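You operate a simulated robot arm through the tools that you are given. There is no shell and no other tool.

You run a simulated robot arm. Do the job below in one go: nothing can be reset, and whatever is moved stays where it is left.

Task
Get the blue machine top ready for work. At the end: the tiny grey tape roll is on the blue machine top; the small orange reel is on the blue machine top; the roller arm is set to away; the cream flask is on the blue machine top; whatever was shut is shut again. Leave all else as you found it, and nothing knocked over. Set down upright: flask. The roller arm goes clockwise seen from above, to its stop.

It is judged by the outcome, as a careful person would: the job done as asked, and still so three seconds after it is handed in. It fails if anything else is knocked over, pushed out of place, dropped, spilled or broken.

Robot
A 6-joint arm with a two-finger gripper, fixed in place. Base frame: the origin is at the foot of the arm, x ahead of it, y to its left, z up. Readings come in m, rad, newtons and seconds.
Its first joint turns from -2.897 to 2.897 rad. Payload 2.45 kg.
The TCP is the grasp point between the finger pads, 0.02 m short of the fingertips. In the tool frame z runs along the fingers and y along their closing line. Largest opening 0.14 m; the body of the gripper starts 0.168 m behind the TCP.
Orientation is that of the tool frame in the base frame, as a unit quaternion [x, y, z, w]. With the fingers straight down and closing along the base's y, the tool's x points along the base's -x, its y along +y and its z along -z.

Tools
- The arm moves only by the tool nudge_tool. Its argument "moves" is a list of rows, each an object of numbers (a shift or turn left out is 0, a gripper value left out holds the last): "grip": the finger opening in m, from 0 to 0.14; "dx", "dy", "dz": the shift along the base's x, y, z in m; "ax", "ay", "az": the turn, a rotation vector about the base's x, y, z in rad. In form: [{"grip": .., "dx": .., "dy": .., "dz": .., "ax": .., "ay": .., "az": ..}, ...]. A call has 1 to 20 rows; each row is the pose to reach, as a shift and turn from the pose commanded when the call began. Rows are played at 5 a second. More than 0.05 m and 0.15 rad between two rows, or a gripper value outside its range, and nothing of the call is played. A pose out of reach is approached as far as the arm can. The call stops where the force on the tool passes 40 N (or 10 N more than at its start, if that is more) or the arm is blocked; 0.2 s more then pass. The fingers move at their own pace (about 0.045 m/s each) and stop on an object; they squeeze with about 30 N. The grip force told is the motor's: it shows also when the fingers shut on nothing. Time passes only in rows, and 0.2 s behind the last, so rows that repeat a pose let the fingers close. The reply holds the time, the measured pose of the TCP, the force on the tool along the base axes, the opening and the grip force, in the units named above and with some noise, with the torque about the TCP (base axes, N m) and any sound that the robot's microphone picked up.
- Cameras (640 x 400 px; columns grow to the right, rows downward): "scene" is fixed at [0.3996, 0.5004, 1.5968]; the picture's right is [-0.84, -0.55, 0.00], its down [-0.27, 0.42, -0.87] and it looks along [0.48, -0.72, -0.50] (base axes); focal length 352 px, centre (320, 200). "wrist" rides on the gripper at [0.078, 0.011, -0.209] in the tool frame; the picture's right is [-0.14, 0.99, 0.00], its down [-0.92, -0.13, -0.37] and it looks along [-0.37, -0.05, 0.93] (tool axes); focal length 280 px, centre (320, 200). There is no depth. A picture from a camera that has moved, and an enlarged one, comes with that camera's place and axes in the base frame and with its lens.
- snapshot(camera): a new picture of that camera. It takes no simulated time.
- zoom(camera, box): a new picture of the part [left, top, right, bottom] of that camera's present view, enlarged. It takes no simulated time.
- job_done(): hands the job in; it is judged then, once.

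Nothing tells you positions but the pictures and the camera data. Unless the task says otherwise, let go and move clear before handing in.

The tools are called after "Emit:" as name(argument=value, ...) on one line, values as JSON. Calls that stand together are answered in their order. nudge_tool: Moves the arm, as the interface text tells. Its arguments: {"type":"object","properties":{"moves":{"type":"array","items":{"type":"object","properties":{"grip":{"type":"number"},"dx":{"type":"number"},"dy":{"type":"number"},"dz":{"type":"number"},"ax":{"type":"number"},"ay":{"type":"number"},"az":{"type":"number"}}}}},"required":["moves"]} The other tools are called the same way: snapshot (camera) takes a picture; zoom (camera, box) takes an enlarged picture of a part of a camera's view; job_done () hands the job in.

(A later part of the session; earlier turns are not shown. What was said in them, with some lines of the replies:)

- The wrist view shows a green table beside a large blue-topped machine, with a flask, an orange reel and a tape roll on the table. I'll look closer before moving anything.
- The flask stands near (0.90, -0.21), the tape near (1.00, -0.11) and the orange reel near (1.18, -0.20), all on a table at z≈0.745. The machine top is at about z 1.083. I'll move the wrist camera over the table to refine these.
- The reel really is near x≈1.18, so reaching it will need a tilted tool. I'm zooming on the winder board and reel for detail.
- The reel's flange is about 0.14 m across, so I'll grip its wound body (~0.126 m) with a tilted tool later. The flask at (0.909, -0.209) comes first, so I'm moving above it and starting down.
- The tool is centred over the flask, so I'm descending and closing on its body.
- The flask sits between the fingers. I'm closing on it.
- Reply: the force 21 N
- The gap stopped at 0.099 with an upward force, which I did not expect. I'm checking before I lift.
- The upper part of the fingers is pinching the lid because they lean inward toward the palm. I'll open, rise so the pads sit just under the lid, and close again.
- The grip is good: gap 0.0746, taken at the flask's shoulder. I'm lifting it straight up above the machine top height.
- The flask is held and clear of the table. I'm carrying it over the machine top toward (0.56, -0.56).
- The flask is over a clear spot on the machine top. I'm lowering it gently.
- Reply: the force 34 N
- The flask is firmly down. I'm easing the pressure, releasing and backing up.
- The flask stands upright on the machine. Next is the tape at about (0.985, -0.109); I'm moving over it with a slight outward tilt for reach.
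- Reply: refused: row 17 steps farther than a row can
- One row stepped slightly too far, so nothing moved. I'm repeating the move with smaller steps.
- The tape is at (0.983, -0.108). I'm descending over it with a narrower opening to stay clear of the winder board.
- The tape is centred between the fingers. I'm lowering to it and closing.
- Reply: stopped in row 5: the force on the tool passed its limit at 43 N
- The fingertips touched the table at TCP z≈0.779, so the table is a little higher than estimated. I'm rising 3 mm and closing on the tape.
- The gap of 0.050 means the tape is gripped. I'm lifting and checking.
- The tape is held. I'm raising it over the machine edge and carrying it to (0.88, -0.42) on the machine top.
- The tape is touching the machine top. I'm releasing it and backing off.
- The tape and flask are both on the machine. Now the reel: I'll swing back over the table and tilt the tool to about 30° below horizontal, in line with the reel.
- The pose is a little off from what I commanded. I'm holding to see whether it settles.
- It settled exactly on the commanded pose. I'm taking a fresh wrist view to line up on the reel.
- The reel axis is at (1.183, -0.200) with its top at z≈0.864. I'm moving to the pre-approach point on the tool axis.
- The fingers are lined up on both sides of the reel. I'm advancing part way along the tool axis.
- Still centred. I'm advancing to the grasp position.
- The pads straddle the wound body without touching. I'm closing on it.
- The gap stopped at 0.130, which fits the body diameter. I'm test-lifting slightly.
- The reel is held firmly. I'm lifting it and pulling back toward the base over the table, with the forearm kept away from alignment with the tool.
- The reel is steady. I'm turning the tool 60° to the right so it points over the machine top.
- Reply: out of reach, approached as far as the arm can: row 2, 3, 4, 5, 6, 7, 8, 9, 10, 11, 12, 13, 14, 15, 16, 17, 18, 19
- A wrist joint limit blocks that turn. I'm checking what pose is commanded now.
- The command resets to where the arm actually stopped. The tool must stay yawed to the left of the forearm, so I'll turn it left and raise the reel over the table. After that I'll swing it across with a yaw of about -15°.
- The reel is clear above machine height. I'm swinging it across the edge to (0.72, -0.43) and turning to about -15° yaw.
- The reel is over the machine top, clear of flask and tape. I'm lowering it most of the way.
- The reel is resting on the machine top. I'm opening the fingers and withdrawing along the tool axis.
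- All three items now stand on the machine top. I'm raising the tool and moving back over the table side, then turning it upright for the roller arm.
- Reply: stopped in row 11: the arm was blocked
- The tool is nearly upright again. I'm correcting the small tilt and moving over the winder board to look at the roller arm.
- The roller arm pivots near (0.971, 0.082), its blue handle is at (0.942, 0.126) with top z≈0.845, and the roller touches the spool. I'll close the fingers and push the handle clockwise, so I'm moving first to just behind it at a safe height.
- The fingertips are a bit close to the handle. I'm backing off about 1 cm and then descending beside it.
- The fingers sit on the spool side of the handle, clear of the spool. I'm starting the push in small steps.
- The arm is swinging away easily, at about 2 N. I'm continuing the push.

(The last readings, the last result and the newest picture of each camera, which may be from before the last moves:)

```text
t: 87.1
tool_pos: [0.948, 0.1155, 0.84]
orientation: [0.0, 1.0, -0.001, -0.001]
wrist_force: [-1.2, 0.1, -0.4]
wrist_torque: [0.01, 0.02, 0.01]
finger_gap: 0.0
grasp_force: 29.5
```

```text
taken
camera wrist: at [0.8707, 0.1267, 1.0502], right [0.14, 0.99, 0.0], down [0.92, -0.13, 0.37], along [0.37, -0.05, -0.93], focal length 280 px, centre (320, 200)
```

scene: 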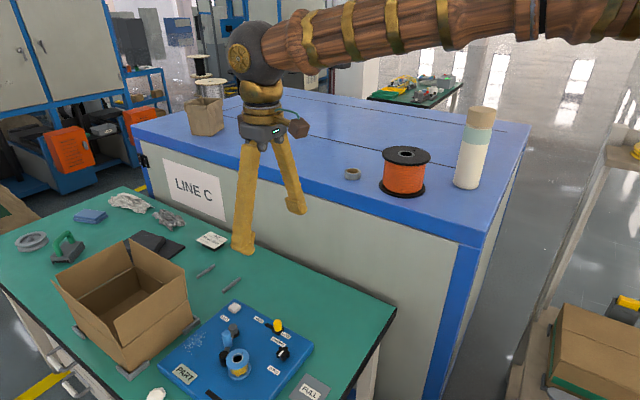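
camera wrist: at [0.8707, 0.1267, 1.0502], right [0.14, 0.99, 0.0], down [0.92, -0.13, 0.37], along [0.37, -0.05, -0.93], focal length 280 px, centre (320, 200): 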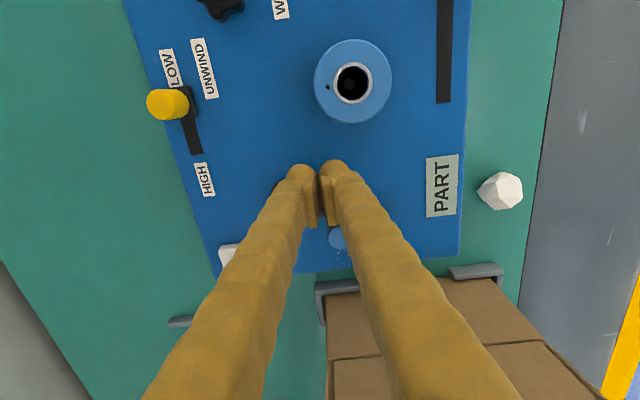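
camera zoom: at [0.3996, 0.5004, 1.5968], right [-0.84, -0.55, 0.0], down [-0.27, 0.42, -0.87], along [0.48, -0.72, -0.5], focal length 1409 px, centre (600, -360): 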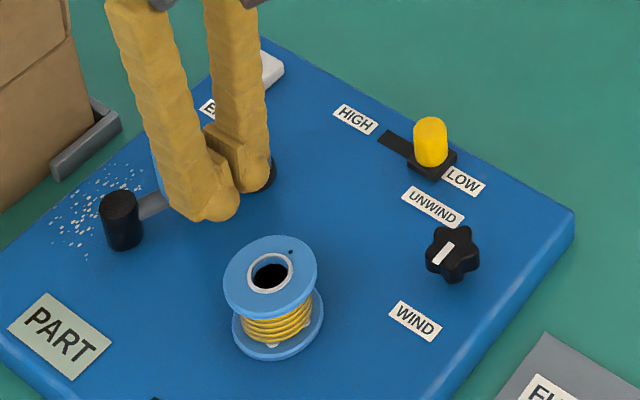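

Emit:
nudge_tool(moves=[{"dx": 0.005}, {"dx": 0.01}, {"dx": 0.015}, {"dx": 0.02}, {"dx": 0.02}])

Emit:
zoom(camera="scene", box=[190, 290, 310, 390])

```text
t: 87.5
tool_pos: [0.9496, 0.1159, 0.8409]
orientation: [0.0, 1.0, -0.001, -0.003]
wrist_force: [-7.3, 1.1, 0.7]
wrist_torque: [0.01, 0.02, 0.1]
finger_gap: 0.0
grasp_force: 29.1
stopped in row 1: the force on the tool passed its limit at 52 N (the readings are from after the stop); the commanded pose is now the measured one
```

```text
4.00 times, centred on (250, 340) of scene
camera zoom: at [0.3996, 0.5004, 1.5968], right [-0.84, -0.55, 0.0], down [-0.27, 0.42, -0.87], along [0.48, -0.72, -0.5], focal length 1409 px, centre (600, -360)
```

zoom: 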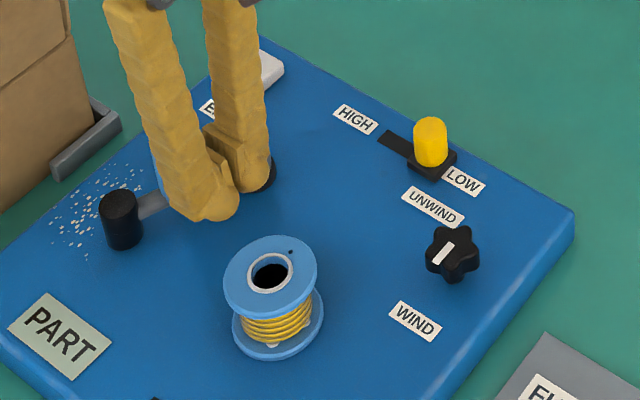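

The force jumped, which probably means the arm reached its stop. I'm backing off to check whether it stays and to rule out a collision with the pivot.

Emit:
nudge_tool(moves=[{"dx": -0.008}, {"dx": -0.015}, {"dx": -0.015, "dz": 0.04}, {"dx": -0.015, "dz": 0.08}, {"dx": -0.03, "dy": -0.03, "dz": 0.12}, {"dx": -0.05, "dy": -0.06, "dz": 0.14}, {"dx": -0.07, "dy": -0.09, "dz": 0.16}, {"dx": -0.07, "dy": -0.09, "dz": 0.16}])

Emit:
zoom(camera="wrist", box=[280, 60, 520, 260])

Emit:
zoom(camera="scene", box=[190, 290, 310, 390])

```text
refused: row 5 steps farther than a row can; nothing moved
```

```text
2.00 times, centred on (400, 160) of wrist
camera zoom: at [0.8727, 0.1266, 1.0503], right [0.14, 0.99, 0.0], down [0.92, -0.13, 0.36], along [0.36, -0.05, -0.93], focal length 561 px, centre (160, 280)
```

zoom: 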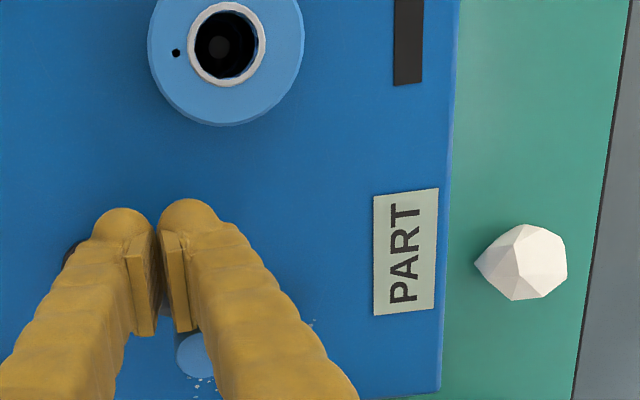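

```text
4.00 times, centred on (250, 340) of scene
camera zoom: at [0.3996, 0.5004, 1.5968], right [-0.84, -0.55, 0.0], down [-0.27, 0.42, -0.87], along [0.48, -0.72, -0.5], focal length 1409 px, centre (600, -360)
```

zoom: 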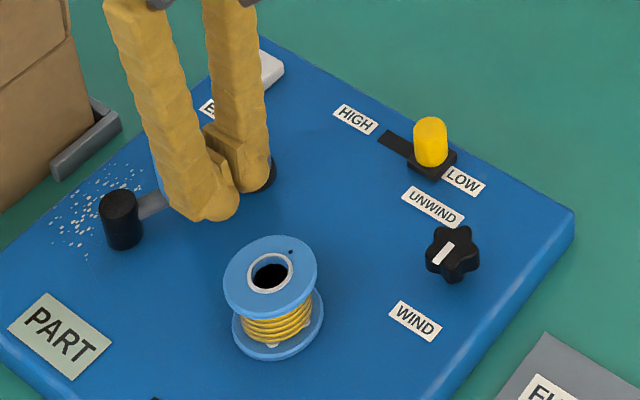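

Emit:
nudge_tool(moves=[{"dx": -0.008}, {"dx": -0.014}, {"dx": -0.014, "dz": 0.035}, {"dx": -0.014, "dz": 0.07}, {"dx": -0.025, "dy": -0.025, "dz": 0.1}, {"dx": -0.04, "dy": -0.05, "dz": 0.12}, {"dx": -0.055, "dy": -0.075, "dz": 0.14}, {"dx": -0.055, "dy": -0.1, "dz": 0.16}, {"dx": -0.055, "dy": -0.1, "dz": 0.16}])

Emit:
snapshot(camera="wrist")

Emit:
zoom(camera="scene", box=[190, 290, 310, 390])

```text
t: 89.5
tool_pos: [0.8942, 0.0172, 1.0017]
orientation: [0.0, 1.0, -0.002, -0.003]
wrist_force: [-0.6, -0.1, 0.2]
wrist_torque: [-0.03, 0.03, 0.0]
finger_gap: 0.0002
grasp_force: 29.4
```

```text
taken
camera wrist: at [0.8172, 0.0289, 1.2117], right [0.14, 0.99, 0.0], down [0.92, -0.13, 0.36], along [0.36, -0.05, -0.93], focal length 280 px, centre (320, 200)
```

wrist: 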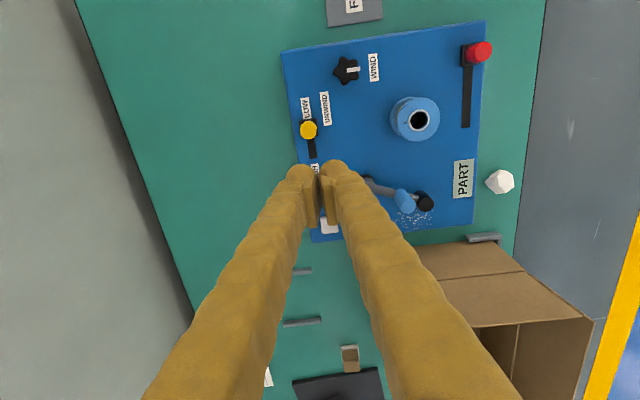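

```text
4.00 times, centred on (250, 340) of scene
camera zoom: at [0.3996, 0.5004, 1.5968], right [-0.84, -0.55, 0.0], down [-0.27, 0.42, -0.87], along [0.48, -0.72, -0.5], focal length 1409 px, centre (600, -360)
```

zoom: 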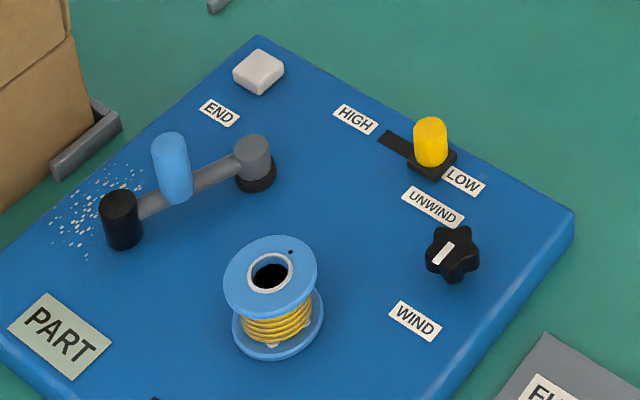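

The arm stays where I left it, about 55° from the start, and the board has not shifted. To confirm this is the real stop, I'll push the handle once more, lightly, from a spot farther from the pivot.

Emit:
nudge_tool(moves=[{"dx": 0.016, "dy": 0.042}, {"dx": 0.032, "dy": 0.085}, {"dx": 0.047, "dy": 0.128}, {"dx": 0.047, "dy": 0.128, "dz": -0.045}, {"dx": 0.047, "dy": 0.128, "dz": -0.09}, {"dx": 0.047, "dy": 0.128, "dz": -0.13}, {"dx": 0.047, "dy": 0.128, "dz": -0.16}, {"dx": 0.047, "dy": 0.128, "dz": -0.16}])

Emit:
zoom(camera="scene", box=[190, 290, 310, 390])

```text
t: 91.3
tool_pos: [0.9426, 0.1418, 0.8409]
orientation: [-0.001, 1.0, -0.001, -0.003]
wrist_force: [-0.3, 1.0, 0.9]
wrist_torque: [0.03, 0.01, 0.0]
finger_gap: 0.0001
grasp_force: 29.5
```

```text
4.00 times, centred on (250, 340) of scene
camera zoom: at [0.3996, 0.5004, 1.5968], right [-0.84, -0.55, 0.0], down [-0.27, 0.42, -0.87], along [0.48, -0.72, -0.5], focal length 1409 px, centre (600, -360)
```

zoom: 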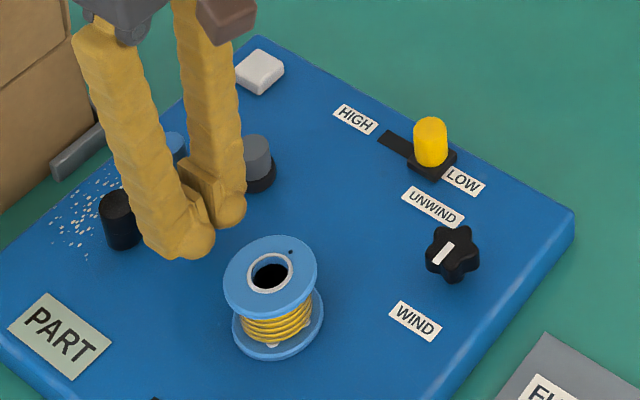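

Emit:
nudge_tool(moves=[{"dx": 0.002}, {"dx": 0.004}, {"dx": 0.006}, {"dx": 0.006}])

Emit:
nudge_tool(moves=[{"dx": 0.001}, {"dx": 0.001}])

Emit:
nudge_tool(moves=[{"dx": 0.001}, {"dx": 0.001}])

```text
t: 92.3
tool_pos: [0.9501, 0.1428, 0.8412]
orientation: [0.0, 1.0, -0.002, -0.002]
wrist_force: [-0.2, 0.0, -0.3]
wrist_torque: [0.03, 0.01, -0.02]
finger_gap: 0.0001
grasp_force: 29.8
```

```text
t: 92.9
tool_pos: [0.9485, 0.1429, 0.841]
orientation: [0.001, 1.0, 0.0, -0.003]
wrist_force: [0.2, -0.4, 0.7]
wrist_torque: [0.02, 0.02, 0.01]
finger_gap: 0.0
grasp_force: 29.9
```

```text
t: 93.5
tool_pos: [0.9501, 0.1441, 0.8406]
orientation: [0.0, 1.0, -0.001, -0.002]
wrist_force: [-3.9, -0.8, -0.3]
wrist_torque: [0.01, 0.07, -0.07]
finger_gap: 0.0
grasp_force: 29.4
```

Emit:
nudge_tool(moves=[{"dx": 0.001}, {"dx": 0.001}])

Emit:
nudge_tool(moves=[{"dx": 0.001}, {"dx": 0.001}])

Emit:
zoom(camera="scene", box=[190, 290, 310, 390])

```text
t: 94.1
tool_pos: [0.9504, 0.1446, 0.8402]
orientation: [0.0, 1.0, -0.001, -0.004]
wrist_force: [-19.0, -0.2, 0.2]
wrist_torque: [-0.01, 0.17, -0.26]
finger_gap: 0.0
grasp_force: 29.7
```

```text
t: 94.6
tool_pos: [0.9487, 0.1441, 0.842]
orientation: [0.0, 1.0, -0.001, -0.004]
wrist_force: [-9.0, 2.7, 2.3]
wrist_torque: [-0.02, 0.08, -0.09]
finger_gap: 0.0
grasp_force: 30.2
stopped in row 2: the force on the tool passed its limit at 41 N (the readings are from after the stop); the commanded pose is now the measured one
```

```text
4.00 times, centred on (250, 340) of scene
camera zoom: at [0.3996, 0.5004, 1.5968], right [-0.84, -0.55, 0.0], down [-0.27, 0.42, -0.87], along [0.48, -0.72, -0.5], focal length 1409 px, centre (600, -360)
```

zoom: 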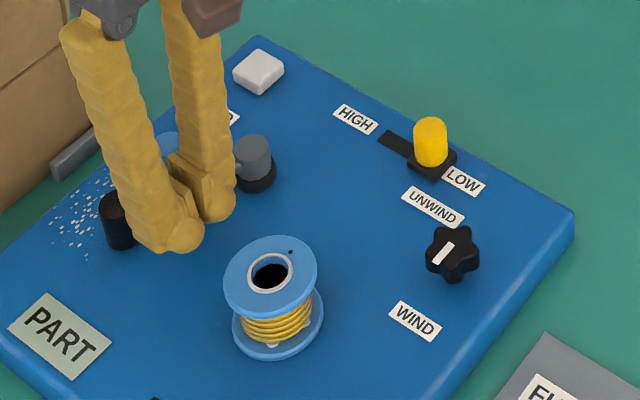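

That is a hard stop at the same arm angle, so the roller arm is at "away". I'm backing off, rising clear and checking everything.

Emit:
nudge_tool(moves=[{"dx": -0.007}, {"dx": -0.01, "dz": 0.03}, {"dx": -0.01, "dz": 0.075}, {"dx": -0.015, "dz": 0.12}, {"dx": -0.03, "dz": 0.16}, {"dx": -0.05, "dz": 0.2}, {"dx": -0.08, "dz": 0.235}, {"dx": -0.11, "dz": 0.27}, {"dx": -0.14, "dz": 0.3}, {"dx": -0.17, "dz": 0.33}, {"dx": -0.2, "dz": 0.36}, {"dx": -0.2, "dz": 0.36}])

Emit:
snapshot(camera="scene")

Emit:
snapshot(camera="wrist")

Emit:
zoom(camera="scene", box=[190, 290, 310, 390])

Emit:
zoom(camera="scene", box=[320, 80, 520, 220])

Emit:
zoom(camera="scene", box=[0, 170, 260, 400])

```text
t: 97.2
tool_pos: [0.7535, 0.1441, 1.2021]
orientation: [0.0, 1.0, -0.001, -0.004]
wrist_force: [0.2, 1.1, -0.3]
wrist_torque: [-0.01, -0.02, 0.01]
finger_gap: 0.0002
grasp_force: 29.9
```

```text
taken
```

scene: 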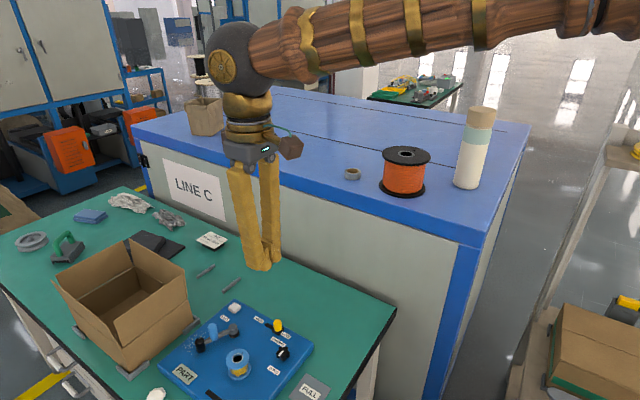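

```text
taken
camera wrist: at [0.6775, 0.1548, 1.4118], right [0.14, 0.99, 0.0], down [0.92, -0.13, 0.36], along [0.36, -0.05, -0.93], focal length 280 px, centre (320, 200)
```

wrist: 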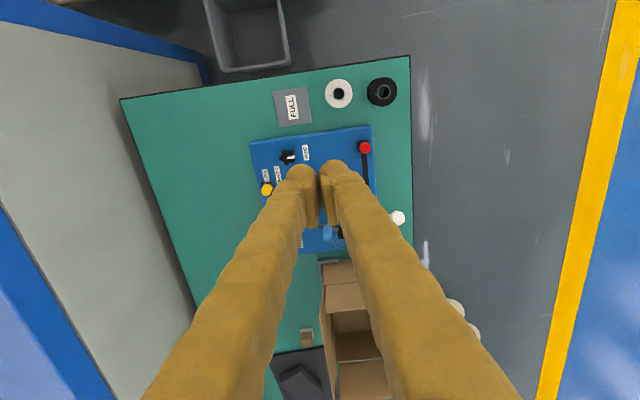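

```text
4.00 times, centred on (250, 340) of scene
camera zoom: at [0.3996, 0.5004, 1.5968], right [-0.84, -0.55, 0.0], down [-0.27, 0.42, -0.87], along [0.48, -0.72, -0.5], focal length 1409 px, centre (600, -360)
```

zoom: 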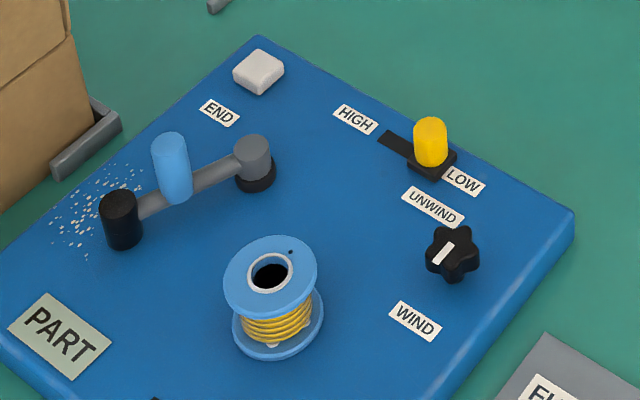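

```text
2.86 times, centred on (420, 150) of scene
camera zoom: at [0.3996, 0.5004, 1.5968], right [-0.84, -0.55, 0.0], down [-0.27, 0.42, -0.87], along [0.48, -0.72, -0.5], focal length 1007 px, centre (34, 343)
```

zoom: 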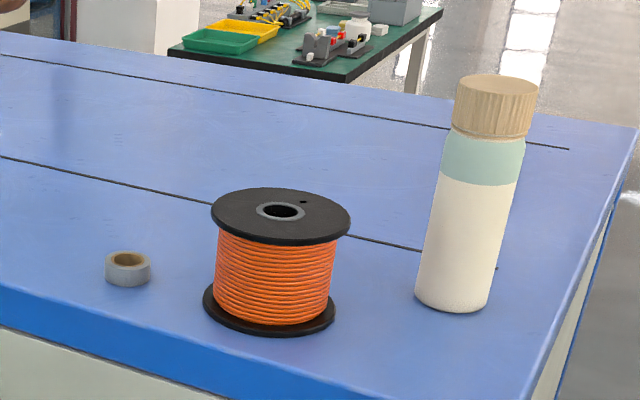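

```text
1.74 times, centred on (130, 285) of scene
camera zoom: at [0.3996, 0.5004, 1.5968], right [-0.84, -0.55, 0.0], down [-0.27, 0.42, -0.87], along [0.48, -0.72, -0.5], focal length 613 px, centre (650, 52)
```

zoom: 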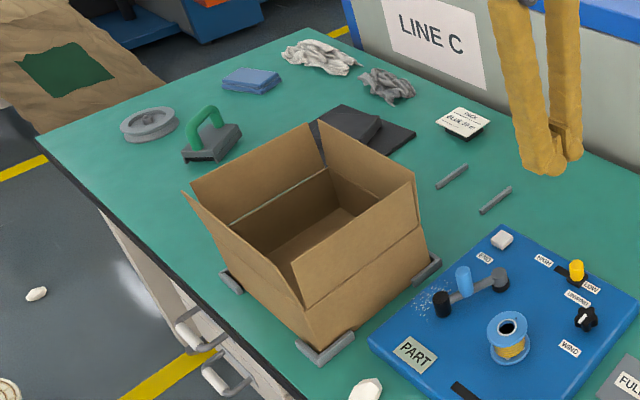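

The flask (upright), the orange reel and the tape roll all stand on the blue machine top. The roller arm rests at its clockwise stop, and nothing else has moved. The gripper is empty and clear, so I'm handing the job in.

Emit:
job_done()

```text
The job is handed in.
```

The job is finished and handed in. The final pictures show everything in place and nothing knocked over.

- **Flask:** the cream flask stands upright on the machine top. My first try at gripping it caught the lid, so I opened, rose and gripped it at the shoulder instead. It didn't move.
- **Tape roll:** the tiny grey roll lies flat on the machine top.
- **Orange reel:** it stands on its flange on the machine top, between the tape and the flask.
- **Roller arm:** it is turned clockwise, about 55°, to its stop. A second light push from another spot met the same hard stop, and the arm stayed there when I backed off.
- **Everything else:** I opened nothing, so there was nothing to shut again. The winder board, box and other table items look as they did at the start.

I took "blue machine top" to mean the large blue-topped LINE C machine, not the small blue winder board, which has no room for all three items.
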